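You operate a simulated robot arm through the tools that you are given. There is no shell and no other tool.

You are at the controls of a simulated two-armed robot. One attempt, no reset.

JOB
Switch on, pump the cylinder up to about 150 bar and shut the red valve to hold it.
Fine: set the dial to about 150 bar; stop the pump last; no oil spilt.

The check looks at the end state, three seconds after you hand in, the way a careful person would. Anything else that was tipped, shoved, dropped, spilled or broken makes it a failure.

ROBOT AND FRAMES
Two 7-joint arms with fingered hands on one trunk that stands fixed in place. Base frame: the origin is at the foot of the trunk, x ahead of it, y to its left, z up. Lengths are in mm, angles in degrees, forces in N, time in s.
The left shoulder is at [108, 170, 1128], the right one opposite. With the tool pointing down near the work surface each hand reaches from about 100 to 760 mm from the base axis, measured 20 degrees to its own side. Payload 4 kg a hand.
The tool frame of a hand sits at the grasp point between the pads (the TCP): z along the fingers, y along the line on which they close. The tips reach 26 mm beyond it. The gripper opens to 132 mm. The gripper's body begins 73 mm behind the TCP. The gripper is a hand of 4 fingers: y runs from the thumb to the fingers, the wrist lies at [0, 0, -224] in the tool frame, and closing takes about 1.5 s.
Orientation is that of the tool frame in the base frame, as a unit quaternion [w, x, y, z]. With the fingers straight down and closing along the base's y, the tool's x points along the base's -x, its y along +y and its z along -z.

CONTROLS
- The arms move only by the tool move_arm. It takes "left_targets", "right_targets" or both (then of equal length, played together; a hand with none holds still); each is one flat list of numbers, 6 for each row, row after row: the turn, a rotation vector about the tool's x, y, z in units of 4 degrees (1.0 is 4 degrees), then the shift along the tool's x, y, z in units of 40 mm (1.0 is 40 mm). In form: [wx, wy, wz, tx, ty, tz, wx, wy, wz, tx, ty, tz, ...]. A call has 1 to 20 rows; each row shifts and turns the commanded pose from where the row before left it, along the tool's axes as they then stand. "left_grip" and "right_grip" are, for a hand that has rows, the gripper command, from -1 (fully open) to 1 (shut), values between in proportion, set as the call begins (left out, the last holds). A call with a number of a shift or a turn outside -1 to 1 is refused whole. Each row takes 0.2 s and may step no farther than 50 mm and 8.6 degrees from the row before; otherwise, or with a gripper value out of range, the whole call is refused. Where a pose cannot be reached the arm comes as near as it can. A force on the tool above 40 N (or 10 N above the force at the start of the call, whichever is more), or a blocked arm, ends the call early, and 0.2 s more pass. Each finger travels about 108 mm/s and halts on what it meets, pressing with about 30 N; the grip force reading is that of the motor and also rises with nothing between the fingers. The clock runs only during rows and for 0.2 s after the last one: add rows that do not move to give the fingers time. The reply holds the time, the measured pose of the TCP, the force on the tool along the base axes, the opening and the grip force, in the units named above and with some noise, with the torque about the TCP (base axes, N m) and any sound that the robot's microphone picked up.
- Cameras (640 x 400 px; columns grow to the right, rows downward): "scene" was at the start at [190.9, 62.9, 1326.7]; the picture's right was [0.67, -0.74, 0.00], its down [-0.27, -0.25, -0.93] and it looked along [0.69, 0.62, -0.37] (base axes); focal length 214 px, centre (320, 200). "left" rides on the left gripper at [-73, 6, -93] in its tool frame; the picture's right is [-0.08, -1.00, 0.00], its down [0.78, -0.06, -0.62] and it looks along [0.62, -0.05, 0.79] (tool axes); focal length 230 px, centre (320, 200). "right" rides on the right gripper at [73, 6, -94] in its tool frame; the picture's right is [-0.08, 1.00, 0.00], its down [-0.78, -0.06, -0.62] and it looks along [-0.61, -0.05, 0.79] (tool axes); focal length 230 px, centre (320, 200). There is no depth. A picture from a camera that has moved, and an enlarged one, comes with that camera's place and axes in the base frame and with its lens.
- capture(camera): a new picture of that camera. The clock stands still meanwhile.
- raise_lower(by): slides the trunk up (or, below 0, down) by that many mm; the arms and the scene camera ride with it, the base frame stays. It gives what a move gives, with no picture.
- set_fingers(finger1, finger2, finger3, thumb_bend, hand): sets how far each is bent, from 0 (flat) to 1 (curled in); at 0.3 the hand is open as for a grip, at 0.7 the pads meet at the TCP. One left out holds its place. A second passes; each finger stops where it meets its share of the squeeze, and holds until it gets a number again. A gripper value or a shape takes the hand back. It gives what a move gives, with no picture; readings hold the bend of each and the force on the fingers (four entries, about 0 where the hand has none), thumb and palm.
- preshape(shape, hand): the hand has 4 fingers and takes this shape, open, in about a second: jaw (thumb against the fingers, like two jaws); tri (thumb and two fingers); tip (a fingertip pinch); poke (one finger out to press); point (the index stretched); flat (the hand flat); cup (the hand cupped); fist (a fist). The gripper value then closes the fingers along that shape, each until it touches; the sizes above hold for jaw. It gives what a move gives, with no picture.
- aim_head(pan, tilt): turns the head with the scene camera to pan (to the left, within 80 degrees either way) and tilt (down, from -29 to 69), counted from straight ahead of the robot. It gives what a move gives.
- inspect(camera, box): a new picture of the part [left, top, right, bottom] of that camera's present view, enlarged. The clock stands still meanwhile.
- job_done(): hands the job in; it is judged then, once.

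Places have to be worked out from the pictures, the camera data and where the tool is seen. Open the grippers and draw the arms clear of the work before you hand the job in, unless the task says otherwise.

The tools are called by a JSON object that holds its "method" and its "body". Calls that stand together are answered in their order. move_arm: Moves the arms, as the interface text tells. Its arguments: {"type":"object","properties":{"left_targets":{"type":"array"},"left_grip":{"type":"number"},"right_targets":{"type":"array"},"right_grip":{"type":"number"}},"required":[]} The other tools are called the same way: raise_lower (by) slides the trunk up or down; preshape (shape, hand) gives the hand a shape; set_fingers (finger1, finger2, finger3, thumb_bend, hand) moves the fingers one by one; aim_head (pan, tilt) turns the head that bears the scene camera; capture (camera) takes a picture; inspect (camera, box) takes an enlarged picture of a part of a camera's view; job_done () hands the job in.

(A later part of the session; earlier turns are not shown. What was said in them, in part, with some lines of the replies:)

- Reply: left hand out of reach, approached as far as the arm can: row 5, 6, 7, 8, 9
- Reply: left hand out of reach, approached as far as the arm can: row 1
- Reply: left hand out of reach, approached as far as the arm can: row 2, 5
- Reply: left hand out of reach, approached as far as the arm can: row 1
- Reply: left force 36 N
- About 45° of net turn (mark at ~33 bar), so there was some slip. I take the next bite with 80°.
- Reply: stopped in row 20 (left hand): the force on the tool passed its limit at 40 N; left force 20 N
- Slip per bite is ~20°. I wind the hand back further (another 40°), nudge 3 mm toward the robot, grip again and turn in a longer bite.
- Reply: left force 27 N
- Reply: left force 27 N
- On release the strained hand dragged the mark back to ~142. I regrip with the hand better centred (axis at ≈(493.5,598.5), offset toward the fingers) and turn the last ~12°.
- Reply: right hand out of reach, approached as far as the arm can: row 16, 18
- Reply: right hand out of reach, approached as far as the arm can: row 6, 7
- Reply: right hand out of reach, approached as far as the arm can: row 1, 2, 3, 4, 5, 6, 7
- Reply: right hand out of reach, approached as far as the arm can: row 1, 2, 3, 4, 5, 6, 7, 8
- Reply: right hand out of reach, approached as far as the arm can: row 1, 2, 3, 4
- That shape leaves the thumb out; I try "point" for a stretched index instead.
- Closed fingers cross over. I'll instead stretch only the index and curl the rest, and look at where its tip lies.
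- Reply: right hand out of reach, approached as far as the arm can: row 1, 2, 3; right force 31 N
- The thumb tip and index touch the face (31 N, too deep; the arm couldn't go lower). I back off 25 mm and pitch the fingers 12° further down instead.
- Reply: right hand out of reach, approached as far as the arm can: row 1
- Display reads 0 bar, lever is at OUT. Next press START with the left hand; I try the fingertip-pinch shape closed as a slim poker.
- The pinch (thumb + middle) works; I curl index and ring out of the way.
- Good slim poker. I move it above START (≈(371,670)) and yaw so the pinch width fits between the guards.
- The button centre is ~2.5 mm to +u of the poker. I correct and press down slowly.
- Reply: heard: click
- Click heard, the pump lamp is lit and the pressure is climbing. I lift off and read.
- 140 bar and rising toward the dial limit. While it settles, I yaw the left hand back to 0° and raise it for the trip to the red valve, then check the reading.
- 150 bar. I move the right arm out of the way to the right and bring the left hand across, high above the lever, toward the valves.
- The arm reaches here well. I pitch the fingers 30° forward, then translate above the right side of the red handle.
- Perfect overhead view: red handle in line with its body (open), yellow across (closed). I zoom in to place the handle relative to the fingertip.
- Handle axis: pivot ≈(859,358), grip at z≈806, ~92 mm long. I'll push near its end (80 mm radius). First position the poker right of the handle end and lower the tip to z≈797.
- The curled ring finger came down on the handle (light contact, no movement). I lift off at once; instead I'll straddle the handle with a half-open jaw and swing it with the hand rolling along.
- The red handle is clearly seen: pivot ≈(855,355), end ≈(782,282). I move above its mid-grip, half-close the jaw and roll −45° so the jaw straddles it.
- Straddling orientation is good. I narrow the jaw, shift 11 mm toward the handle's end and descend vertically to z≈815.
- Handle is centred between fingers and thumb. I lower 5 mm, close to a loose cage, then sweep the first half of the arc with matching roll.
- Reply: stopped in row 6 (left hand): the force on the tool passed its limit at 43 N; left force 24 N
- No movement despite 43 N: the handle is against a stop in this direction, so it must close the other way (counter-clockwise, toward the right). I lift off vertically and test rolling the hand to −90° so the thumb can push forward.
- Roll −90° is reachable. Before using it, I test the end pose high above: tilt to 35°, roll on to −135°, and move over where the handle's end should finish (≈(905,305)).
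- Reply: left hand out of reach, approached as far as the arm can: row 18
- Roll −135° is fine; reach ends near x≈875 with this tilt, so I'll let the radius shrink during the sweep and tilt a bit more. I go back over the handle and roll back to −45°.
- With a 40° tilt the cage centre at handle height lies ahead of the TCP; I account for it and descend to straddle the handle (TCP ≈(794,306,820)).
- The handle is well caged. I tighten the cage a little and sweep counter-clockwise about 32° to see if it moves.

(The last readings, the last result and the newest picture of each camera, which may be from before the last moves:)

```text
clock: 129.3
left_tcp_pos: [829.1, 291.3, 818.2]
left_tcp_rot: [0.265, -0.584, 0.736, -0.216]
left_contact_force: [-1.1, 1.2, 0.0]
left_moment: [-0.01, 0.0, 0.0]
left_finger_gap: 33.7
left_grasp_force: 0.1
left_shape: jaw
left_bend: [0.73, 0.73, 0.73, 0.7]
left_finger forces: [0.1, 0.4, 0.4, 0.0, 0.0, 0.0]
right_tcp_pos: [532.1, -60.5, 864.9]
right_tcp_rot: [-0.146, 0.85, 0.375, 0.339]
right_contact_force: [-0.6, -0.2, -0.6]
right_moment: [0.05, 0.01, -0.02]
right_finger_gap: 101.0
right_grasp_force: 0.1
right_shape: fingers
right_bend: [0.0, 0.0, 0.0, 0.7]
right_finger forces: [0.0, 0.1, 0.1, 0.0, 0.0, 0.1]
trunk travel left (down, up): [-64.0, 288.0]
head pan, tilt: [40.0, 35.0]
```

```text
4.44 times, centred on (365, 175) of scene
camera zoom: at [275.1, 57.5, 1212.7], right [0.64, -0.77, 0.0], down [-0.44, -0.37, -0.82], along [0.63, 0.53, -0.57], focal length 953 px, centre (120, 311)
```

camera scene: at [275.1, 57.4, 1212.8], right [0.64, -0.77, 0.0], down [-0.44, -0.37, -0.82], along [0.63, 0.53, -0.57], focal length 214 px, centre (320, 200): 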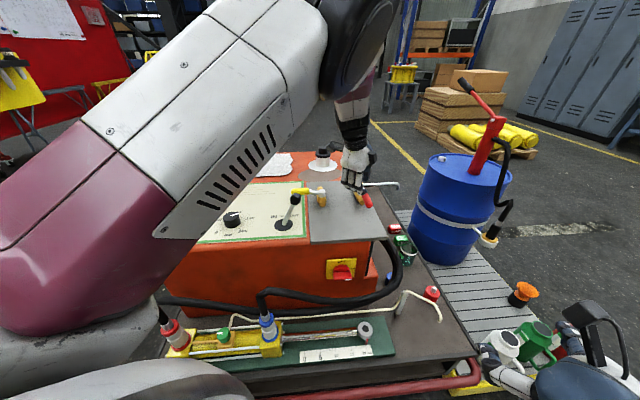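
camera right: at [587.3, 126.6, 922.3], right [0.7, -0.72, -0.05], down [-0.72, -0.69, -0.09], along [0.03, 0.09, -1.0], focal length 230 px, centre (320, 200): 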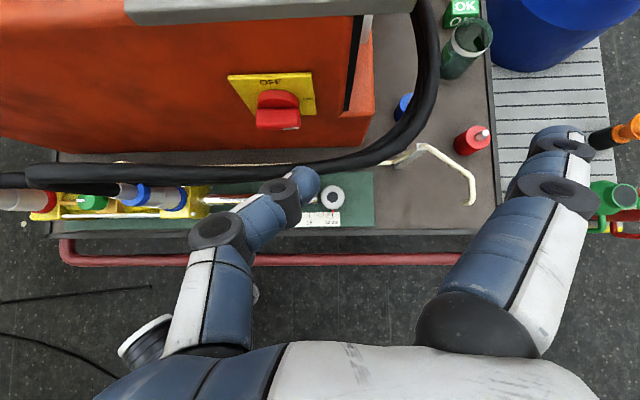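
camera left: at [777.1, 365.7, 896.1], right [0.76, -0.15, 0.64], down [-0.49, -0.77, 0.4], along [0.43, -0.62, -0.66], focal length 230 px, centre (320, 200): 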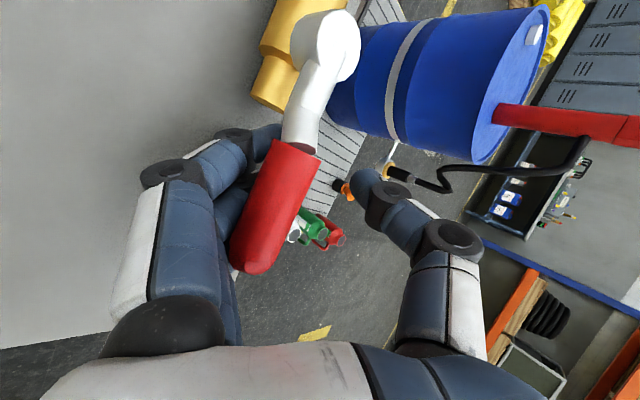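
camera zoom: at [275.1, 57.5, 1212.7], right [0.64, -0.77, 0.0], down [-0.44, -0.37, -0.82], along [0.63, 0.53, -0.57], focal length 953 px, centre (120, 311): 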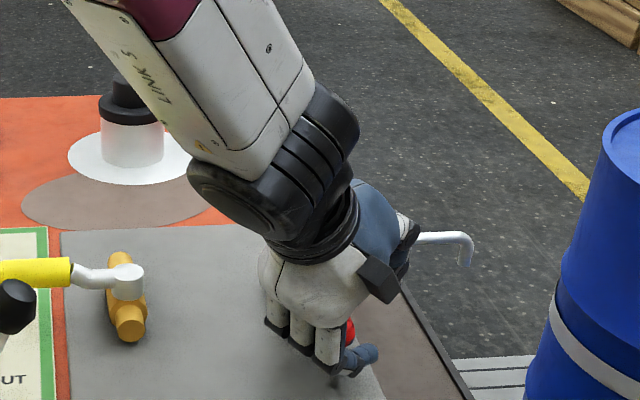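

The handle now turns freely counter-clockwise (only 0.4 N). I close the jaw onto it so it aligns with the hand, then continue the sweep.

{"method": "move_arm", "body": {"left_targets": [0, 0, 0, 0, 0, 0, 0, 0, 0, 0, 0, 0, 0, 0, 0, 0, 0, 0, 0, 0, 0, 0, 0, 0], "left_grip": 0.75}}

{"method": "capture", "body": {"camera": "left"}}

```text
clock: 130.3
left_tcp_pos: [828.4, 291.0, 817.9]
left_tcp_rot: [0.265, -0.584, 0.736, -0.217]
left_contact_force: [-4.5, -4.9, -7.7]
left_moment: [0.02, -0.27, 0.18]
left_finger_gap: 18.0
left_grasp_force: 0.0
left_shape: jaw
left_bend: [0.72, 0.72, 0.72, 0.7]
left_finger forces: [0.2, 3.2, 6.4, 0.0, 0.0, 0.0]
right_tcp_pos: [531.6, -61.5, 863.0]
right_tcp_rot: [-0.144, 0.851, 0.374, 0.339]
right_contact_force: [0.3, -0.6, 0.0]
right_moment: [0.0, -0.01, -0.01]
right_finger_gap: 101.3
right_grasp_force: 0.0
right_shape: fingers
right_bend: [0.0, 0.0, 0.0, 0.7]
right_finger forces: [0.0, 0.2, 0.0, 0.1, 0.1, 0.0]
trunk travel left (down, up): [-64.0, 288.0]
head pan, tilt: [40.0, 35.0]
```

```text
taken
camera left: at [777.4, 365.1, 895.4], right [0.76, -0.15, 0.64], down [-0.49, -0.77, 0.4], along [0.43, -0.62, -0.66], focal length 230 px, centre (320, 200)
```

left: 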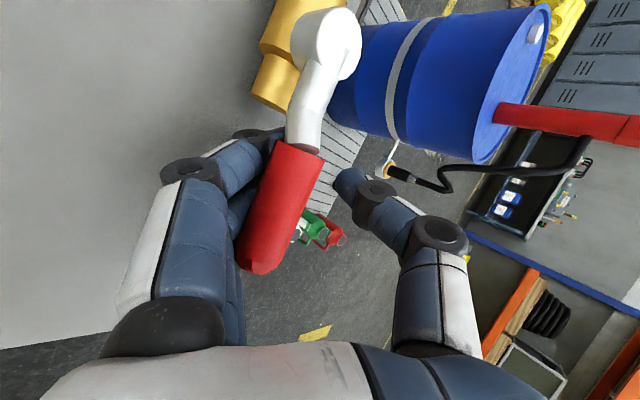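

The lower fingers are slipping under the handle because of the tilt. Better: push with the thumb's back at roll −90°, where the thumb stands nearly vertical. First I lift the thumb clear, back the hand out toward the robot and raise it.

{"method": "set_fingers", "body": {"hand": "left", "thumb_bend": 0.1}}

{"method": "move_arm", "body": {"left_targets": [0, 0, 0, 0.133, 0.559, -0.4825, 0, 0, 0, 0.133, 0.559, -0.4825, 0, 0, 0, -0.128, -0.59, -0.718, 0, 0, 0, -0.128, -0.59, -0.718]}}

{"method": "capture", "body": {"camera": "left"}}

{"method": "inspect", "body": {"camera": "scene", "box": [310, 130, 420, 220]}}

```text
clock: 131.3
left_tcp_pos: [828.9, 291.8, 817.5]
left_tcp_rot: [0.265, -0.584, 0.736, -0.217]
left_contact_force: [-7.0, -5.7, -10.8]
left_moment: [-0.06, -0.35, 0.22]
left_finger_gap: 94.7
left_grasp_force: 6.2
left_shape: fingers
left_bend: [0.72, 0.72, 0.72, 0.1]
left_finger forces: [0.4, 3.9, 7.7, 0.0, 0.0, 0.1]
right_tcp_pos: [532.2, -60.5, 864.8]
right_tcp_rot: [-0.144, 0.851, 0.375, 0.337]
right_contact_force: [-0.5, 0.0, 0.0]
right_moment: [-0.03, 0.0, -0.01]
right_finger_gap: 101.1
right_grasp_force: 0.1
right_shape: fingers
right_bend: [0.0, 0.0, 0.0, 0.7]
right_finger forces: [0.1, 0.0, 0.0, 0.1, 0.0, 0.0]
trunk travel left (down, up): [-64.0, 288.0]
head pan, tilt: [40.0, 35.0]
```

```text
clock: 132.3
left_tcp_pos: [768.6, 290.9, 895.2]
left_tcp_rot: [0.265, -0.584, 0.736, -0.217]
left_contact_force: [0.0, 0.4, -0.4]
left_moment: [-0.03, -0.01, -0.02]
left_finger_gap: 94.6
left_grasp_force: 0.1
left_shape: fingers
left_bend: [0.72, 0.72, 0.72, 0.1]
left_finger forces: [0.1, 0.0, 0.1, 0.0, 0.1, 0.1]
right_tcp_pos: [530.4, -60.9, 865.7]
right_tcp_rot: [-0.144, 0.851, 0.374, 0.339]
right_contact_force: [-0.2, 0.2, 0.1]
right_moment: [-0.03, -0.03, -0.01]
right_finger_gap: 101.1
right_grasp_force: 0.1
right_shape: fingers
right_bend: [0.0, 0.0, 0.0, 0.7]
right_finger forces: [0.0, 0.0, 0.1, 0.1, 0.0, 0.0]
trunk travel left (down, up): [-64.0, 288.0]
head pan, tilt: [40.0, 35.0]
```

```text
taken
camera left: at [716.5, 365.2, 972.7], right [0.76, -0.15, 0.64], down [-0.49, -0.77, 0.4], along [0.43, -0.62, -0.66], focal length 230 px, centre (320, 200)
```

left: 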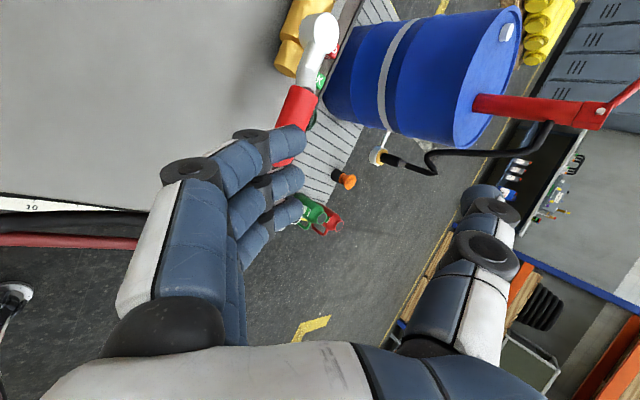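

```text
4.44 times, centred on (365, 175) of scene
camera zoom: at [274.5, 57.4, 1213.1], right [0.64, -0.77, 0.0], down [-0.44, -0.37, -0.82], along [0.63, 0.53, -0.57], focal length 953 px, centre (120, 311)
```

zoom: 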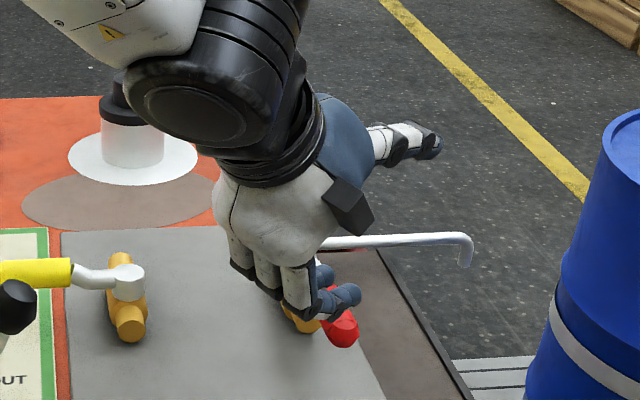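

Clear. Now I form the pinch (thumb backed by middle, others curled) and roll the last 13° to −90°.

{"method": "set_fingers", "body": {"hand": "left", "finger1": 1, "finger2": 0.65, "finger3": 1, "thumb_bend": 0.67}}

{"method": "move_arm", "body": {"left_targets": [0, 0, -1, 0, 0, 0, 0, 0, -1, 0, 0, 0, 0, 0, -1, 0, 0, 0, 0, 0, -0.25, 0, 0, 0]}}

{"method": "capture", "body": {"camera": "left"}}

{"method": "inspect", "body": {"camera": "scene", "box": [310, 130, 420, 220]}}

```text
clock: 133.3
left_tcp_pos: [767.8, 291.6, 892.8]
left_tcp_rot: [0.265, -0.583, 0.737, -0.217]
left_contact_force: [0.5, 0.4, -0.1]
left_moment: [0.0, 0.02, -0.02]
left_finger_gap: 39.7
left_grasp_force: 0.0
left_shape: fingers
left_bend: [1.0, 0.65, 1.0, 0.67]
left_finger forces: [0.0, 0.1, 0.0, 0.0, 0.0, 0.0]
right_tcp_pos: [531.9, -61.7, 864.2]
right_tcp_rot: [-0.145, 0.85, 0.376, 0.338]
right_contact_force: [0.9, -0.3, 0.3]
right_moment: [0.03, -0.01, 0.02]
right_finger_gap: 101.2
right_grasp_force: 0.1
right_shape: fingers
right_bend: [0.0, 0.0, 0.0, 0.7]
right_finger forces: [0.1, 0.0, 0.0, 0.0, 0.0, 0.0]
trunk travel left (down, up): [-64.0, 288.0]
head pan, tilt: [40.0, 35.0]
```

```text
clock: 134.3
left_tcp_pos: [769.1, 289.7, 892.6]
left_tcp_rot: [0.238, -0.664, 0.665, -0.245]
left_contact_force: [-0.4, 0.4, 0.4]
left_moment: [0.0, -0.03, 0.02]
left_finger_gap: 39.8
left_grasp_force: 0.1
left_shape: fingers
left_bend: [1.0, 0.65, 1.0, 0.67]
left_finger forces: [0.0, 0.1, 0.1, 0.0, 0.0, 0.0]
right_tcp_pos: [531.6, -61.6, 865.4]
right_tcp_rot: [-0.146, 0.85, 0.375, 0.339]
right_contact_force: [0.3, 0.1, -0.1]
right_moment: [0.01, 0.04, -0.01]
right_finger_gap: 101.3
right_grasp_force: 0.1
right_shape: fingers
right_bend: [0.0, 0.0, 0.0, 0.7]
right_finger forces: [0.0, 0.0, 0.1, 0.1, 0.0, 0.0]
trunk travel left (down, up): [-64.0, 288.0]
head pan, tilt: [40.0, 35.0]
```

```text
taken
camera left: at [704.6, 365.6, 960.7], right [0.76, 0.08, 0.64], down [-0.35, -0.78, 0.52], along [0.54, -0.62, -0.57], focal length 230 px, centre (320, 200)
```

left: 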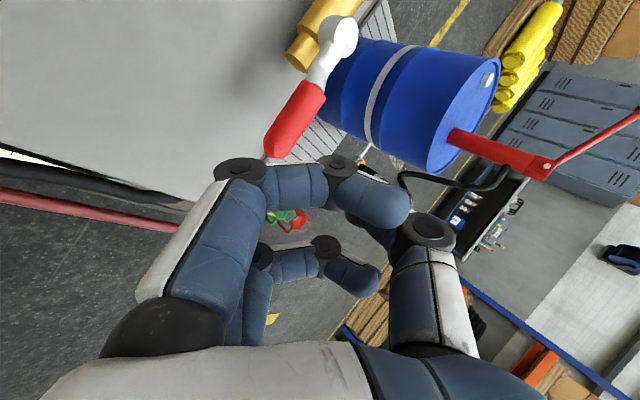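

```text
4.44 times, centred on (365, 175) of scene
camera zoom: at [275.1, 57.4, 1212.8], right [0.64, -0.77, 0.0], down [-0.44, -0.37, -0.82], along [0.63, 0.53, -0.57], focal length 953 px, centre (120, 311)
```

zoom: 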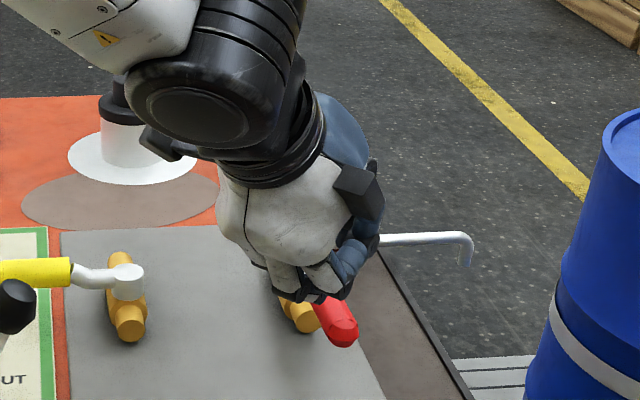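

Handle stands at φ≈13°. I place the thumb behind-left of it (robot side) and lower to z≈805 (thumb tip ≈792).

{"method": "move_arm", "body": {"left_targets": [0, 0, 0, -0.58, 0.134, -0.112, 0, 0, 0, 0, 0.469, 0.559, 0, 0, 0, 0, 0.469, 0.559, 0, 0, 0, 0, 0.469, 0.559, 0, 0, 0, 0, 0, 0]}}

{"method": "capture", "body": {"camera": "left"}}

{"method": "inspect", "body": {"camera": "scene", "box": [310, 130, 420, 220]}}

```text
clock: 135.5
left_tcp_pos: [762.2, 313.7, 806.6]
left_tcp_rot: [0.24, -0.663, 0.665, -0.246]
left_contact_force: [0.1, 0.1, -0.1]
left_moment: [-0.02, 0.0, -0.01]
left_finger_gap: 39.7
left_grasp_force: 0.0
left_shape: fingers
left_bend: [1.0, 0.65, 1.0, 0.67]
left_finger forces: [0.0, 0.0, 0.0, 0.0, 0.1, 0.1]
right_tcp_pos: [532.0, -61.3, 864.7]
right_tcp_rot: [-0.145, 0.85, 0.375, 0.339]
right_contact_force: [0.3, -0.1, 0.2]
right_moment: [-0.02, 0.01, 0.03]
right_finger_gap: 101.1
right_grasp_force: 0.1
right_shape: fingers
right_bend: [0.0, 0.0, 0.0, 0.7]
right_finger forces: [0.1, 0.0, 0.1, 0.0, 0.0, 0.0]
trunk travel left (down, up): [-64.0, 288.0]
head pan, tilt: [40.0, 35.0]
```

```text
taken
camera left: at [698.4, 388.7, 873.9], right [0.76, 0.08, 0.64], down [-0.36, -0.78, 0.52], along [0.54, -0.62, -0.57], focal length 230 px, centre (320, 200)
```

left: 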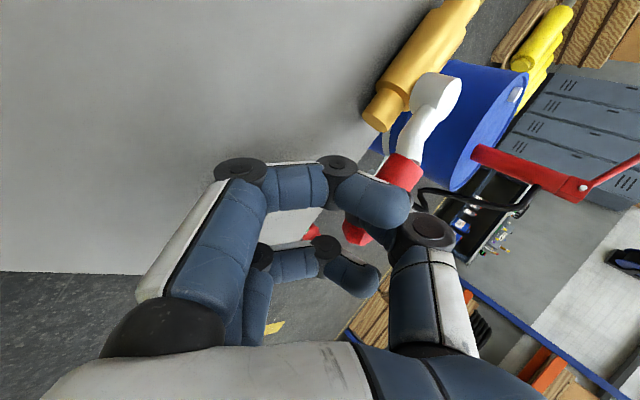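

```text
4.44 times, centred on (365, 175) of scene
camera zoom: at [274.7, 57.4, 1213.0], right [0.64, -0.77, 0.0], down [-0.44, -0.37, -0.82], along [0.63, 0.53, -0.57], focal length 953 px, centre (120, 311)
```

zoom: 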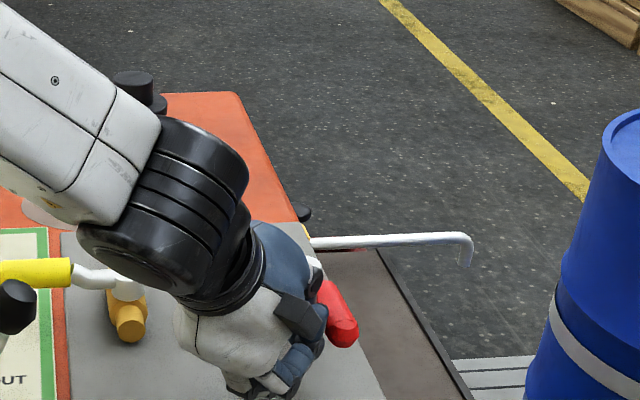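

Positioned. I sweep the thumb along the arc, first to about 60°.

{"method": "move_arm", "body": {"left_targets": [0, 0, 0, 0.215, -0.245, 0.205, 0, 0, 0, 0.1475, -0.164, 0.137, 0, 0, 0, 0.1475, -0.164, 0.137, 0, 0, 0, 0.0725, -0.167, 0.1396, 0, 0, 0, 0.0725, -0.167, 0.1396, 0, 0, 0, 0.016, -0.1706, 0.1428, 0, 0, 0, 0.016, -0.1706, 0.1428]}}

{"method": "capture", "body": {"camera": "left"}}

{"method": "inspect", "body": {"camera": "scene", "box": [310, 130, 420, 220]}}

```text
clock: 137.1
left_tcp_pos: [826.7, 286.4, 806.2]
left_tcp_rot: [0.239, -0.664, 0.664, -0.245]
left_contact_force: [-2.3, -1.5, -0.2]
left_moment: [-0.02, -0.02, 0.04]
left_finger_gap: 39.4
left_grasp_force: 1.1
left_shape: fingers
left_bend: [1.0, 0.65, 1.0, 0.68]
left_finger forces: [0.0, 0.0, 0.1, 0.0, 2.5, 0.0]
right_tcp_pos: [531.3, -62.1, 865.0]
right_tcp_rot: [-0.144, 0.851, 0.375, 0.338]
right_contact_force: [-0.2, -1.1, -1.0]
right_moment: [0.01, 0.05, 0.0]
right_finger_gap: 101.2
right_grasp_force: 0.2
right_shape: fingers
right_bend: [0.0, 0.0, 0.0, 0.7]
right_finger forces: [0.0, 0.0, 0.0, 0.0, 0.0, 0.0]
trunk travel left (down, up): [-64.0, 288.0]
head pan, tilt: [40.0, 35.0]
```

```text
taken
camera left: at [762.7, 360.8, 873.3], right [0.76, 0.08, 0.64], down [-0.36, -0.78, 0.52], along [0.54, -0.62, -0.57], focal length 230 px, centre (320, 200)
```

left: 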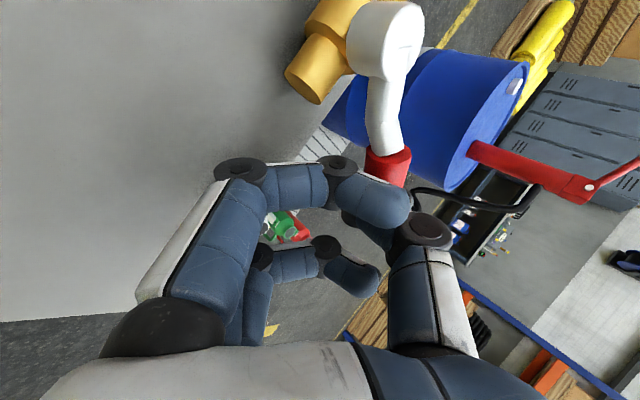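

```text
4.44 times, centred on (365, 175) of scene
camera zoom: at [274.9, 57.3, 1212.9], right [0.64, -0.77, 0.0], down [-0.44, -0.37, -0.82], along [0.63, 0.53, -0.57], focal length 953 px, centre (120, 311)
```

zoom: 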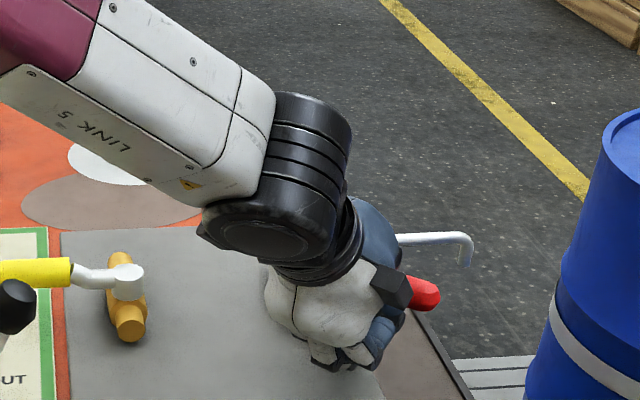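

The handle is swinging right with only ~2.5 N. I continue to about 97°.

{"method": "move_arm", "body": {"left_targets": [0, 0, 0, -0.0525, -0.158, 0.1324, 0, 0, 0, -0.0525, -0.158, 0.1324, 0, 0, 0, -0.0975, -0.137, 0.1148, 0, 0, 0, -0.0975, -0.137, 0.1148, 0, 0, 0, -0.125, -0.098, 0.082, 0, 0, 0, 0, 0, 0]}}

{"method": "capture", "body": {"camera": "left"}}

{"method": "inspect", "body": {"camera": "scene", "box": [310, 130, 420, 220]}}

```text
clock: 138.5
left_tcp_pos: [863.4, 300.8, 807.7]
left_tcp_rot: [0.239, -0.663, 0.666, -0.246]
left_contact_force: [-5.4, -10.2, 1.8]
left_moment: [0.11, -0.1, -0.19]
left_finger_gap: 39.3
left_grasp_force: 6.0
left_shape: fingers
left_bend: [1.0, 0.65, 1.0, 0.69]
left_finger forces: [0.0, 0.0, 0.0, 0.0, 11.9, 0.0]
right_tcp_pos: [529.8, -62.0, 864.9]
right_tcp_rot: [-0.145, 0.851, 0.375, 0.337]
right_contact_force: [0.2, 0.6, -0.8]
right_moment: [0.02, -0.05, 0.01]
right_finger_gap: 101.4
right_grasp_force: 0.1
right_shape: fingers
right_bend: [0.0, 0.0, 0.0, 0.7]
right_finger forces: [0.0, 0.1, 0.0, 0.0, 0.1, 0.0]
trunk travel left (down, up): [-64.0, 288.0]
head pan, tilt: [40.0, 35.0]
```

```text
taken
camera left: at [798.9, 375.4, 874.4], right [0.76, 0.08, 0.64], down [-0.36, -0.78, 0.52], along [0.54, -0.62, -0.57], focal length 230 px, centre (320, 200)
```

left: 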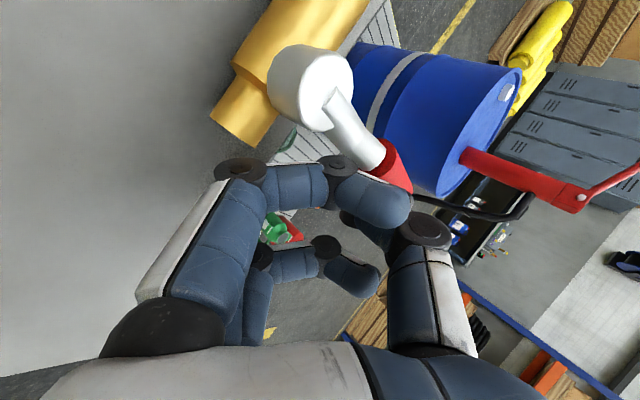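

```text
4.44 times, centred on (365, 175) of scene
camera zoom: at [274.3, 56.5, 1213.1], right [0.64, -0.77, 0.0], down [-0.44, -0.37, -0.82], along [0.63, 0.53, -0.57], focal length 953 px, centre (120, 311)
```

zoom: 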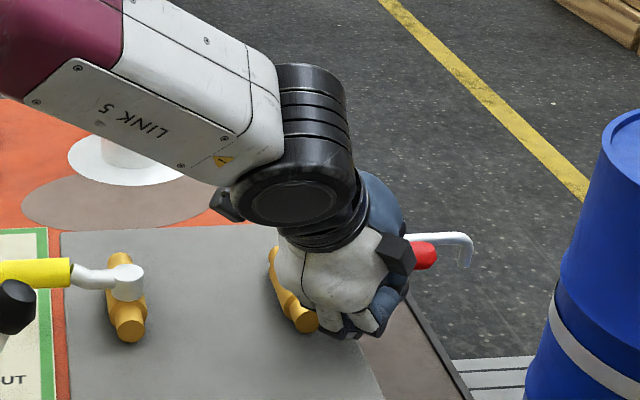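

Force rose to ~12 N, suggesting the stop. I push slightly more to confirm it is fully closed.

{"method": "move_arm", "body": {"left_targets": [0, 0, 0, -0.0875, -0.067, 0.056, 0, 0, 0, -0.06, -0.045, 0.04, 0, 0, 0, 0, 0, 0]}}

{"method": "inspect", "body": {"camera": "left", "box": [200, 20, 440, 200]}}

```text
clock: 139.4
left_tcp_pos: [866.8, 300.1, 809.1]
left_tcp_rot: [0.236, -0.659, 0.668, -0.251]
left_contact_force: [-12.8, -13.7, 6.6]
left_moment: [0.19, -0.27, -0.14]
left_finger_gap: 38.5
left_grasp_force: 10.0
left_shape: fingers
left_bend: [1.0, 0.65, 1.0, 0.72]
left_finger forces: [0.0, 0.0, 0.0, 0.1, 19.5, 0.0]
right_tcp_pos: [531.2, -61.4, 866.9]
right_tcp_rot: [-0.145, 0.85, 0.375, 0.339]
right_contact_force: [-0.4, 0.2, 0.1]
right_moment: [0.0, -0.02, -0.06]
right_finger_gap: 101.3
right_grasp_force: 0.2
right_shape: fingers
right_bend: [0.0, 0.0, 0.0, 0.7]
right_finger forces: [0.1, 0.0, 0.0, 0.1, 0.0, 0.1]
trunk travel left (down, up): [-64.0, 288.0]
head pan, tilt: [40.0, 35.0]
stopped in row 3 (left hand): the force on the tool passed its limit at 42 N (the readings are from after the stop); the commanded pose is now the measured one
```

```text
2.22 times, centred on (320, 110) of left
camera zoom: at [804.3, 376.0, 875.9], right [0.76, 0.07, 0.64], down [-0.37, -0.77, 0.52], along [0.53, -0.63, -0.56], focal length 511 px, centre (320, 400)
```

zoom: 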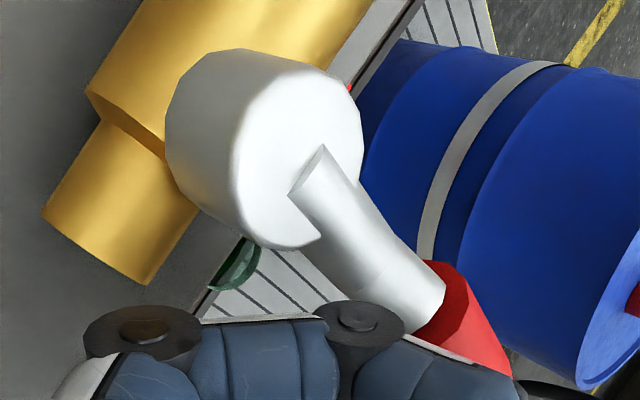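

Hard stop reached: the red valve is fully across its body. I withdraw the hand back toward the robot and up, then check the valve and the pressure.

{"method": "move_arm", "body": {"left_targets": [0, 0, 0, 0.15, 0.4, -0.34, 0, 0, 0, 0.15, 0.4, -0.34, 0, 0, 0, 0, -0.5, -0.6, 0, 0, 0, 0, -0.6, -0.72, 0, 0, 0, 0, -0.6, -0.72, 0, 0, 0, 0, 0.4, -0.6]}}

{"method": "capture", "body": {"camera": "left"}}

{"method": "capture", "body": {"camera": "scene"}}

{"method": "inspect", "body": {"camera": "scene", "box": [310, 130, 420, 220]}}

```text
clock: 140.8
left_tcp_pos: [798.8, 293.2, 921.8]
left_tcp_rot: [0.237, -0.661, 0.667, -0.248]
left_contact_force: [-0.8, -0.3, 0.1]
left_moment: [-0.01, -0.05, -0.05]
left_finger_gap: 39.9
left_grasp_force: 0.0
left_shape: fingers
left_bend: [1.0, 0.65, 1.0, 0.67]
left_finger forces: [0.1, 0.0, 0.0, 0.0, 0.0, 0.1]
right_tcp_pos: [530.5, -61.1, 865.1]
right_tcp_rot: [-0.145, 0.851, 0.375, 0.338]
right_contact_force: [0.6, -0.5, -0.4]
right_moment: [-0.01, 0.01, 0.0]
right_finger_gap: 101.3
right_grasp_force: 0.1
right_shape: fingers
right_bend: [0.0, 0.0, 0.0, 0.7]
right_finger forces: [0.0, 0.0, 0.0, 0.0, 0.0, 0.0]
trunk travel left (down, up): [-64.0, 288.0]
head pan, tilt: [40.0, 35.0]
```

```text
taken
camera left: at [734.3, 369.4, 989.1], right [0.76, 0.07, 0.64], down [-0.36, -0.77, 0.52], along [0.54, -0.63, -0.56], focal length 230 px, centre (320, 200)
```

left: 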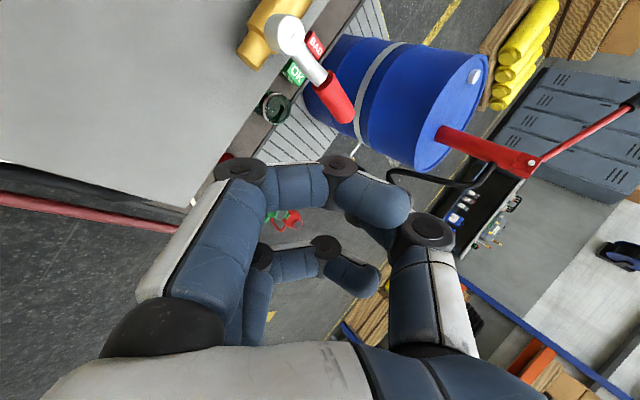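

```text
taken
camera scene: at [274.7, 57.4, 1213.0], right [0.64, -0.77, 0.0], down [-0.44, -0.37, -0.82], along [0.63, 0.53, -0.57], focal length 214 px, centre (320, 200)
```

scene: 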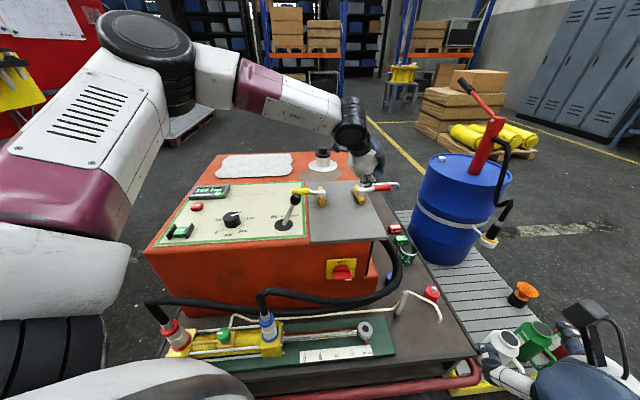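

```text
4.44 times, centred on (365, 175) of scene
camera zoom: at [274.7, 57.4, 1213.0], right [0.64, -0.77, 0.0], down [-0.44, -0.37, -0.82], along [0.63, 0.53, -0.57], focal length 953 px, centre (120, 311)
```

zoom: 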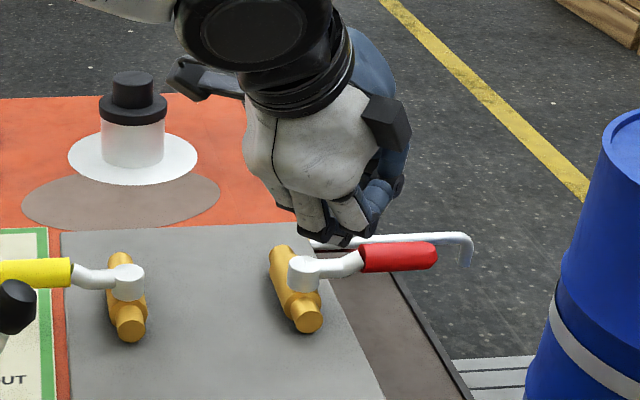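

Red handle now lies square across the body: shut. Check the display and dial.

{"method": "inspect", "body": {"camera": "scene", "box": [150, 170, 278, 250]}}

{"method": "inspect", "body": {"camera": "scene", "box": [140, 250, 460, 390]}}

```text
5.00 times, centred on (214, 210) of scene
camera zoom: at [274.7, 57.4, 1213.0], right [0.64, -0.77, 0.0], down [-0.44, -0.37, -0.82], along [0.63, 0.53, -0.57], focal length 1072 px, centre (850, 150)
```

zoom: 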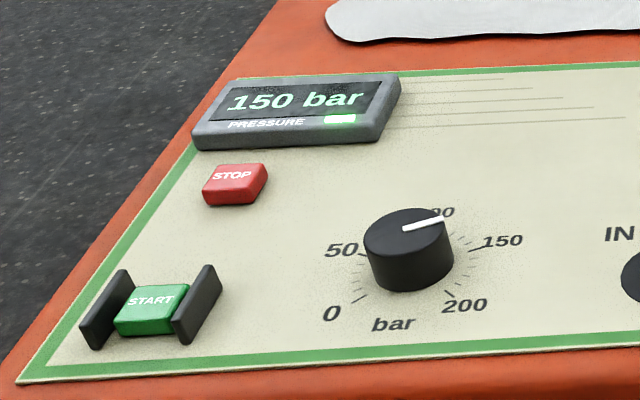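

```text
2.00 times, centred on (300, 320) of scene
camera zoom: at [274.7, 57.4, 1213.0], right [0.64, -0.77, 0.0], down [-0.44, -0.37, -0.82], along [0.63, 0.53, -0.57], focal length 429 px, centre (360, -40)
```

zoom: 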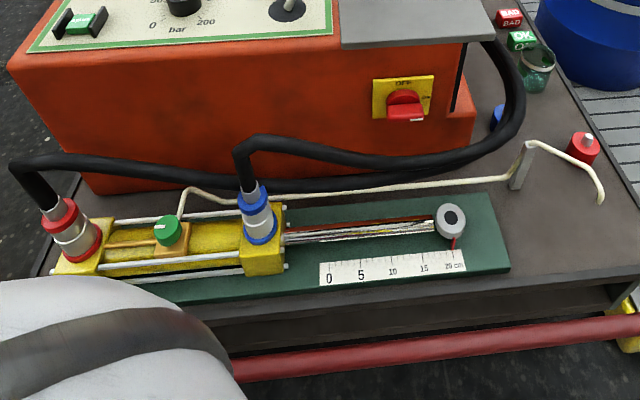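

150 bar held with the pump still running. Last: STOP. I unroll the left hand, retreat over the panel and bring it back to pointing down.

{"method": "move_arm", "body": {"left_targets": [0, 0, 1, 0, 0, 0, 0, 0, 1, 0, 0, 0, 0, 0, 1, 0, 0, 0, 0, 0, 1, 0, 0, 0, 0, 0, 1, 0, 0, 0, 0, 0, 1, 0, 0, 0, 0, 0, 1, 0, 0, 0, 0, 0, 1, 0, 0, 0, 0, 0, 1, 0, 0, 0, 0, 0, 1, 0, 0, 0, 0, 0, 1, 0, 0, 0, 0, 0, 1, 0, 0, 0, 0, 0, 1, 0, 0, 0, 0, 0, 1, 0, 0, 0, 0, 0, 1, 0, 0, 0, 0, 0, 1, 0, 0, 0, 0, 0, 1, 0, 0, 0, 0, 0, 1, 0, 0, 0, 0, 0, 1, 0, 0, 0, 0, 0, 1, 0, 0, 0]}}

{"method": "move_arm", "body": {"left_targets": [0, 0, 1, 0, 0, 0, 0, 0, 1, 0, 0, 0, 0, 0, 0.4, 0, 0, 0, 0, 0, 0, 0.56, 0.571, -0.6225, 0, 0, 0, 0.56, 0.571, -0.6225, 0, 0, 0, 0.56, 0.571, -0.6225, 0, 0, 0, 0.56, 0.571, -0.6225, 0, 0, 0, 0.56, 0.571, -0.6225, 0, 0, 0, 0.56, 0.571, -0.6225, 0, 1, 0, 0, 0, 0, 0, 1, 0, 0, 0, 0, 0, 1, 0, 0, 0, 0, 0, 1, 0, 0, 0, 0, 0, 1, 0, 0, 0, 0, 0, 1, 0, 0, 0, 0, 0, 1, 0, 0, 0, 0, 0, 1, 0, 0, 0, 0, 0, 1, 0, 0, 0, 0, 0, 1, 0, 0, 0, 0]}}

{"method": "capture", "body": {"camera": "scene"}}

```text
clock: 145.0
left_tcp_pos: [799.2, 293.8, 921.1]
left_tcp_rot: [0.341, -0.077, 0.936, -0.037]
left_contact_force: [0.1, 0.2, 0.5]
left_moment: [0.02, -0.01, 0.01]
left_finger_gap: 39.8
left_grasp_force: 0.0
left_shape: fingers
left_bend: [1.0, 0.65, 1.0, 0.67]
left_finger forces: [0.0, 0.0, 0.1, 0.0, 0.0, 0.0]
right_tcp_pos: [531.0, -61.6, 864.6]
right_tcp_rot: [-0.146, 0.85, 0.375, 0.338]
right_contact_force: [0.1, 0.9, 0.0]
right_moment: [-0.03, 0.01, 0.02]
right_finger_gap: 101.2
right_grasp_force: 0.0
right_shape: fingers
right_bend: [0.0, 0.0, 0.0, 0.7]
right_finger forces: [0.1, 0.0, 0.1, 0.0, 0.0, 0.0]
trunk travel left (down, up): [-64.0, 288.0]
head pan, tilt: [40.0, 35.0]
```

```text
clock: 149.0
left_tcp_pos: [600.8, 432.2, 946.4]
left_tcp_rot: [0.0, 0.004, 1.0, -0.008]
left_contact_force: [0.7, 0.3, 0.5]
left_moment: [-0.03, 0.0, -0.04]
left_finger_gap: 39.7
left_grasp_force: 0.2
left_shape: fingers
left_bend: [1.0, 0.65, 1.0, 0.67]
left_finger forces: [0.1, 0.1, 0.0, 0.0, 0.0, 0.0]
right_tcp_pos: [530.6, -62.5, 864.3]
right_tcp_rot: [-0.145, 0.851, 0.375, 0.338]
right_contact_force: [-0.9, 0.0, -0.1]
right_moment: [0.01, 0.0, 0.0]
right_finger_gap: 101.2
right_grasp_force: 0.0
right_shape: fingers
right_bend: [0.0, 0.0, 0.0, 0.7]
right_finger forces: [0.2, 0.0, 0.2, 0.0, 0.1, 0.0]
trunk travel left (down, up): [-64.0, 288.0]
head pan, tilt: [40.0, 35.0]
```

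```text
taken
camera scene: at [275.3, 57.4, 1212.7], right [0.64, -0.77, 0.0], down [-0.44, -0.37, -0.82], along [0.63, 0.53, -0.57], focal length 214 px, centre (320, 200)
```

scene: 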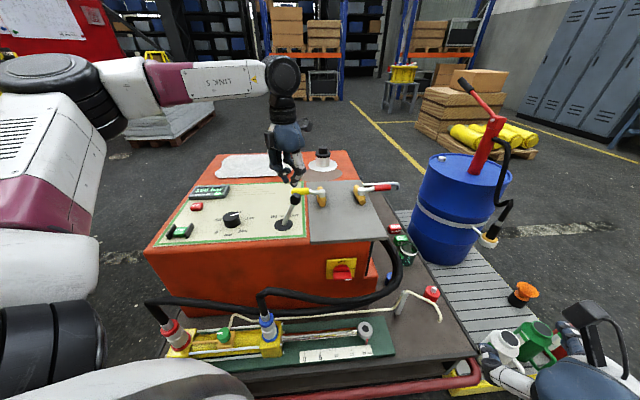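

Now move toward STOP (≈(456,755)) at height, to about (440,690,930), and look.

{"method": "move_arm", "body": {"left_targets": [0, 0, 0, 0.5, 0.806, 0, 0, 0, 0, 0.5, 0.806, 0, 0, 0, 0, 0.5, 0.806, 0, 0, 0, 0, 0.5, 0.806, 0.1, 0, 0, 0, 0.5, 0.806, 0.1, 0, 0, 0, 0.5, 0.806, 0.1, 0, 0, 0, 0.5, 0.806, 0.1, 0, 0, 0, 0.5, 0.806, 0.1]}}

{"method": "capture", "body": {"camera": "left"}}

```text
clock: 150.8
left_tcp_pos: [442.6, 692.2, 922.0]
left_tcp_rot: [0.001, 0.004, 1.0, -0.008]
left_contact_force: [-0.7, 0.2, -0.4]
left_moment: [-0.01, 0.02, 0.02]
left_finger_gap: 39.5
left_grasp_force: 0.1
left_shape: fingers
left_bend: [1.0, 0.65, 1.0, 0.67]
left_finger forces: [0.0, 0.0, 0.0, 0.0, 0.0, 0.1]
right_tcp_pos: [531.9, -61.0, 864.4]
right_tcp_rot: [-0.145, 0.851, 0.375, 0.338]
right_contact_force: [-0.4, 0.2, -0.3]
right_moment: [-0.01, -0.03, -0.01]
right_finger_gap: 101.4
right_grasp_force: 0.1
right_shape: fingers
right_bend: [0.0, 0.0, 0.0, 0.7]
right_finger forces: [0.1, 0.0, 0.0, 0.1, 0.0, 0.0]
trunk travel left (down, up): [-64.0, 288.0]
head pan, tilt: [40.0, 35.0]
```

```text
taken
camera left: at [515.5, 699.4, 1015.2], right [0.07, -1.0, 0.02], down [-0.79, -0.04, 0.62], along [-0.61, -0.05, -0.79], focal length 230 px, centre (320, 200)
```

left: 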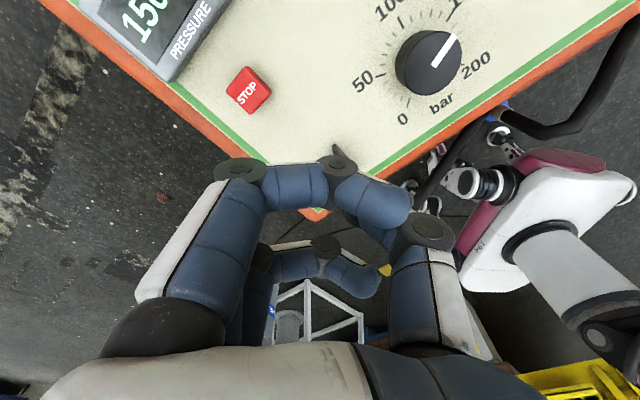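

STOP is at ≈(461,758). I tilt the hand 25° outward for reach and move in along the pointing line to a hover.

{"method": "move_arm", "body": {"left_targets": [-1, 0, 0, 0, 0, 0, -1, 0, 0, 0, 0, 0, -1, 0, 0, 0, 0, 0, -1, 0, 0, 0, 0, 0, -1, 0, 0, 0, 0, 0, -1, 0, 0, 0, 0, 0, -0.25, 0, 0, 0, 0, 0, 0, 0, 0, -0.23, 0.016, 0.7725, 0, 0, 0, -0.23, 0.016, 0.7725, 0, 0, 0, 0, 0, 0]}}

{"method": "capture", "body": {"camera": "left"}}

{"method": "inspect", "body": {"camera": "scene", "box": [150, 140, 278, 220]}}

```text
clock: 153.0
left_tcp_pos: [462.1, 718.2, 865.3]
left_tcp_rot: [0.002, 0.005, 0.978, 0.208]
left_contact_force: [-0.1, -0.3, -0.3]
left_moment: [-0.02, 0.02, 0.04]
left_finger_gap: 39.6
left_grasp_force: 0.2
left_shape: fingers
left_bend: [1.0, 0.65, 1.0, 0.67]
left_finger forces: [0.0, 0.0, 0.1, 0.0, 0.0, 0.0]
right_tcp_pos: [531.7, -60.5, 864.2]
right_tcp_rot: [-0.146, 0.851, 0.375, 0.339]
right_contact_force: [0.3, -0.5, -0.1]
right_moment: [0.0, -0.01, 0.0]
right_finger_gap: 100.9
right_grasp_force: 0.1
right_shape: fingers
right_bend: [0.0, 0.0, 0.0, 0.7]
right_finger forces: [0.0, 0.0, 0.0, 0.0, 0.0, 0.0]
trunk travel left (down, up): [-64.0, 288.0]
head pan, tilt: [40.0, 35.0]
```

```text
taken
camera left: at [534.0, 685.2, 953.4], right [0.07, -0.91, -0.41], down [-0.79, -0.3, 0.54], along [-0.61, 0.28, -0.74], focal length 230 px, centre (320, 200)
```

left: 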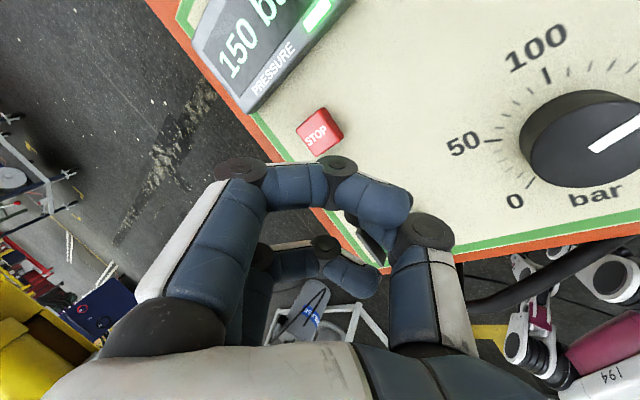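

```text
5.00 times, centred on (214, 180) of scene
camera zoom: at [275.0, 57.4, 1212.9], right [0.64, -0.77, 0.0], down [-0.44, -0.37, -0.82], along [0.63, 0.53, -0.57], focal length 1072 px, centre (850, 300)
```

zoom: 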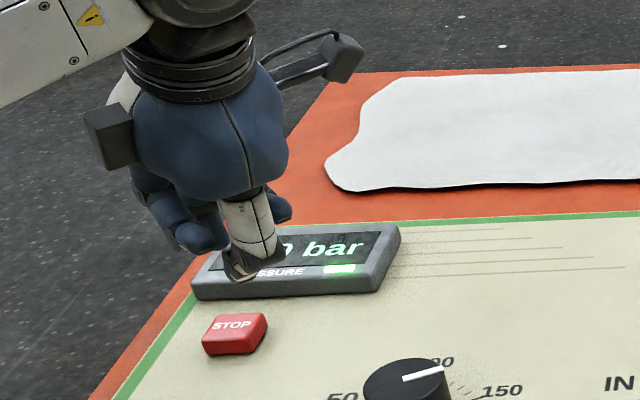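

The poker's axis points right at STOP. I advance and press in small steps.

{"method": "move_arm", "body": {"left_targets": [0, 0, 0, 0, 0, 0.75, 0, 0, 0, 0, 0, 0.65, 0, 0, 0, 0, 0, 0.1, 0, 0, 0, 0, 0, 0.1, 0, 0, 0, 0, 0, 0.1, 0, 0, 0, 0, 0, 0.1]}}

{"method": "inspect", "body": {"camera": "scene", "box": [150, 160, 278, 240]}}

```text
clock: 154.4
left_tcp_pos: [461.8, 746.7, 801.9]
left_tcp_rot: [0.003, 0.004, 0.978, 0.209]
left_contact_force: [0.3, -3.4, 7.9]
left_moment: [-0.1, 0.01, 0.04]
left_finger_gap: 39.1
left_grasp_force: 4.0
left_shape: fingers
left_bend: [1.0, 0.65, 1.0, 0.69]
left_finger forces: [0.0, 0.0, 0.0, 0.0, 7.9, 0.0]
right_tcp_pos: [530.6, -63.4, 865.9]
right_tcp_rot: [-0.146, 0.851, 0.375, 0.338]
right_contact_force: [-0.8, -0.5, -0.6]
right_moment: [0.03, 0.02, 0.03]
right_finger_gap: 101.1
right_grasp_force: 0.2
right_shape: fingers
right_bend: [0.0, 0.0, 0.0, 0.7]
right_finger forces: [0.0, 0.1, 0.0, 0.0, 0.1, 0.0]
trunk travel left (down, up): [-64.0, 288.0]
head pan, tilt: [40.0, 35.0]
heard: click
```

```text
5.00 times, centred on (214, 200) of scene
camera zoom: at [274.4, 56.4, 1213.2], right [0.64, -0.77, 0.0], down [-0.44, -0.37, -0.82], along [0.63, 0.53, -0.57], focal length 1072 px, centre (850, 200)
```

zoom: 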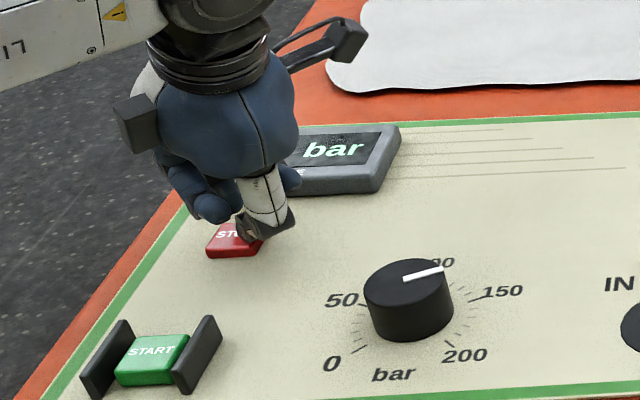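

Click heard and the running lamp is off. I back out along the same line and read the held pressure.

{"method": "move_arm", "body": {"left_targets": [0, 0, 0, 0, 0, -0.4, 0, 0, 0, 0, 0, -0.8, 0, 0, 0, 0, 0, -0.9, 0, 0, 0, 0, 0, -0.9, 0, 0, 0, 0, 0, -0.9]}}

{"method": "inspect", "body": {"camera": "scene", "box": [150, 160, 278, 240]}}

```text
clock: 155.6
left_tcp_pos: [461.2, 683.2, 943.1]
left_tcp_rot: [0.003, 0.005, 0.978, 0.209]
left_contact_force: [0.1, -0.4, 0.2]
left_moment: [0.0, 0.03, -0.05]
left_finger_gap: 39.8
left_grasp_force: 0.0
left_shape: fingers
left_bend: [1.0, 0.65, 1.0, 0.67]
left_finger forces: [0.1, 0.0, 0.1, 0.1, 0.0, 0.0]
right_tcp_pos: [531.2, -61.7, 865.6]
right_tcp_rot: [-0.145, 0.851, 0.375, 0.338]
right_contact_force: [0.1, 0.3, -0.1]
right_moment: [-0.03, 0.02, -0.02]
right_finger_gap: 101.2
right_grasp_force: 0.0
right_shape: fingers
right_bend: [0.0, 0.0, 0.0, 0.7]
right_finger forces: [0.0, 0.0, 0.0, 0.0, 0.0, 0.0]
trunk travel left (down, up): [-64.0, 288.0]
head pan, tilt: [40.0, 35.0]
```

```text
5.00 times, centred on (214, 200) of scene
camera zoom: at [274.9, 57.2, 1212.9], right [0.64, -0.77, 0.0], down [-0.44, -0.37, -0.82], along [0.63, 0.53, -0.57], focal length 1072 px, centre (850, 200)
```

zoom: 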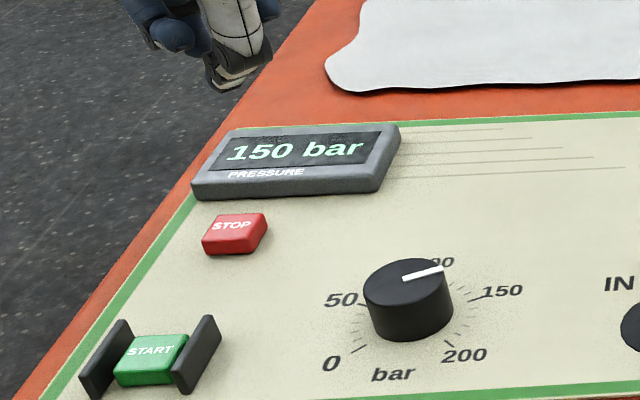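

Pressure holds at 150 bar with the pump off. I draw both arms clear.

{"method": "move_arm", "body": {"left_targets": [0, 0, 0, 0.83, 0.1, -0.3, 0, 0, 0, 0.83, 0.1, -0.3, 0, 0, 0, 0.83, 0.1, -0.3, 0, 0, 0, 0.83, 0.1, -0.2, 0, 0, 0, 0.83, 0, -0.2, 0, 0, 0, 0.83, -0.3, -0.2, 0, 0, 0, 0.83, -0.3, -0.2], "right_targets": [0, 0, 0, -0.175, -0.03, -0.85, 0, 0, 0, -0.175, -0.03, -0.85, 0, 0, 0, -0.175, -0.03, -0.85, 0, 0, 0, 0, 0, 0, 0, 0, 0, 0, 0, 0, 0, 0, 0, 0, 0, 0, 0, 0, 0, 0, 0, 0]}}

{"method": "preshape", "body": {"hand": "left", "shape": "jaw"}}

{"method": "preshape", "body": {"hand": "right", "shape": "jaw"}}

{"method": "capture", "body": {"camera": "scene"}}

{"method": "inspect", "body": {"camera": "scene", "box": [150, 150, 406, 310]}}

{"method": "inspect", "body": {"camera": "scene", "box": [150, 160, 278, 240]}}

```text
clock: 157.2
left_tcp_pos: [228.4, 650.0, 1000.8]
left_tcp_rot: [0.002, 0.004, 0.978, 0.209]
left_contact_force: [-0.5, -0.4, -0.6]
left_moment: [0.02, 0.0, 0.0]
left_finger_gap: 39.8
left_grasp_force: 0.0
left_shape: fingers
left_bend: [1.0, 0.65, 1.0, 0.67]
left_finger forces: [0.1, 0.0, 0.0, 0.1, 0.1, 0.1]
right_tcp_pos: [530.1, -114.2, 930.0]
right_tcp_rot: [-0.146, 0.851, 0.376, 0.336]
right_contact_force: [0.2, 0.2, 0.0]
right_moment: [0.0, 0.01, 0.02]
right_finger_gap: 101.2
right_grasp_force: 0.1
right_shape: fingers
right_bend: [0.0, 0.0, 0.0, 0.7]
right_finger forces: [0.1, 0.1, 0.0, 0.1, 0.1, 0.0]
right hand out of reach, approached as far as the arm can: row 1, 2, 3
trunk travel left (down, up): [-64.0, 288.0]
head pan, tilt: [40.0, 35.0]
```

```text
clock: 158.1
left_tcp_pos: [228.6, 649.9, 1001.9]
left_tcp_rot: [0.002, 0.005, 0.978, 0.209]
left_contact_force: [0.7, 0.9, -0.4]
left_moment: [0.0, 0.0, 0.02]
left_finger_gap: 131.6
left_grasp_force: 0.1
left_shape: jaw
left_bend: [0.3, 0.3, 0.3, 0.3]
left_finger forces: [0.0, 0.0, 0.0, 0.0, 0.0, 0.1]
right_tcp_pos: [528.9, -113.1, 930.7]
right_tcp_rot: [-0.146, 0.851, 0.376, 0.336]
right_contact_force: [0.9, 0.1, 0.1]
right_moment: [-0.02, -0.01, -0.03]
right_finger_gap: 101.1
right_grasp_force: 0.0
right_shape: fingers
right_bend: [0.0, 0.0, 0.0, 0.7]
right_finger forces: [0.0, 0.0, 0.1, 0.0, 0.1, 0.0]
trunk travel left (down, up): [-64.0, 288.0]
head pan, tilt: [40.0, 35.0]
```

```text
clock: 159.0
left_tcp_pos: [228.5, 650.9, 1000.0]
left_tcp_rot: [0.002, 0.004, 0.978, 0.209]
left_contact_force: [0.2, -0.1, -0.3]
left_moment: [-0.03, -0.03, 0.01]
left_finger_gap: 131.6
left_grasp_force: 0.1
left_shape: jaw
left_bend: [0.3, 0.3, 0.3, 0.3]
left_finger forces: [0.1, 0.0, 0.0, 0.1, 0.0, 0.0]
right_tcp_pos: [528.9, -113.5, 930.8]
right_tcp_rot: [-0.146, 0.851, 0.376, 0.336]
right_contact_force: [0.6, -0.1, 0.5]
right_moment: [-0.01, 0.03, -0.01]
right_finger_gap: 131.8
right_grasp_force: 0.0
right_shape: jaw
right_bend: [0.3, 0.3, 0.3, 0.3]
right_finger forces: [0.0, 0.0, 0.1, 0.0, 0.0, 0.0]
trunk travel left (down, up): [-64.0, 288.0]
head pan, tilt: [40.0, 35.0]
```

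```text
taken
camera scene: at [275.1, 57.4, 1212.8], right [0.64, -0.77, 0.0], down [-0.44, -0.37, -0.82], along [0.63, 0.53, -0.57], focal length 214 px, centre (320, 200)
```

scene: 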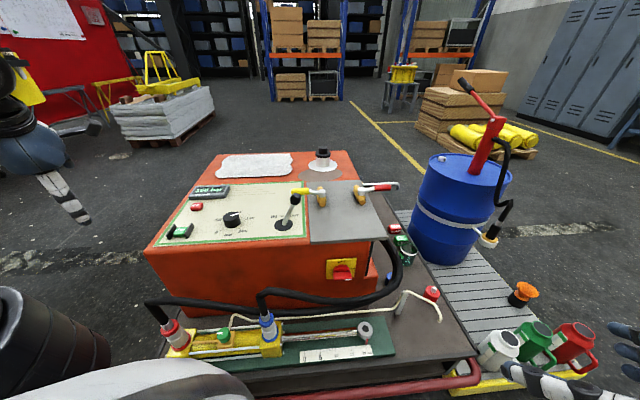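

```text
2.50 times, centred on (278, 230) of scene
camera zoom: at [275.1, 57.4, 1212.8], right [0.64, -0.77, 0.0], down [-0.44, -0.37, -0.82], along [0.63, 0.53, -0.57], focal length 536 px, centre (425, 125)
```

zoom: 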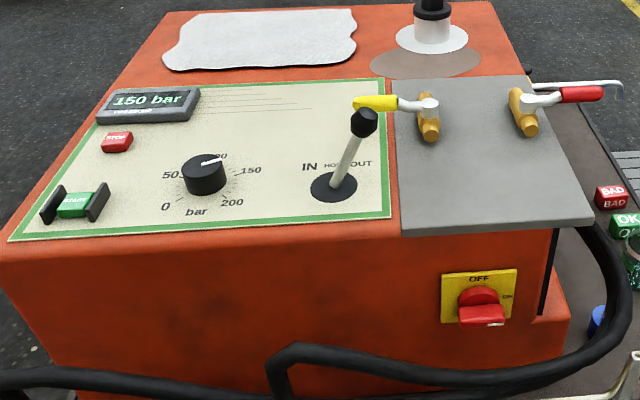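

```text
5.00 times, centred on (214, 200) of scene
camera zoom: at [275.1, 57.4, 1212.8], right [0.64, -0.77, 0.0], down [-0.44, -0.37, -0.82], along [0.63, 0.53, -0.57], focal length 1072 px, centre (850, 200)
```

zoom: 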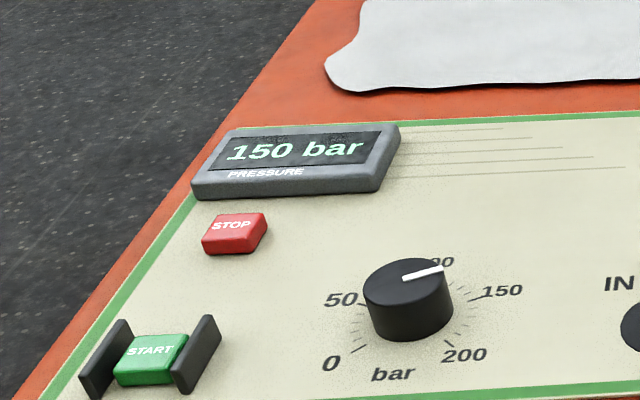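

The pressure is steady at 150 bar with the pump stopped. The red valve is shut, yellow is untouched, the dial is at 150, nothing is spilt or shifted, and both hands are open and clear. I hand in the job.

{"method": "job_done", "body": {}}

```text
The job is handed in.
```

The cylinder is holding 150 bar behind the shut red valve, with the pump stopped. I've handed the job in and don't have the result yet.

- **Power:** the red mains switch is at ON.
- **Dial:** it started at 0. I turned it to 150, and it needed regripping because it slipped back to about 142 when I first let go.
- **Pressure:** the pump brought it up to 150 bar on the display. It still read 150 bar about 4.5 seconds after the pump stopped.
- **Red valve:** it is fully shut, turned anticlockwise to its stop so the handle points right. I first pushed it the wrong way, up to about 43 N, and it didn't move.
- **Pump:** I pressed STOP last. The running lamp went out.
- **Lever:** it was already at OUT and I left it there.

I saw no oil spilt and nothing shifted, and the yellow valve was not touched. Both hands are open and clear of the unit. My hand touched parts of the unit lightly a few times while finding a way in, including one touch of about 30 N against the front by the mains switch; nothing moved.
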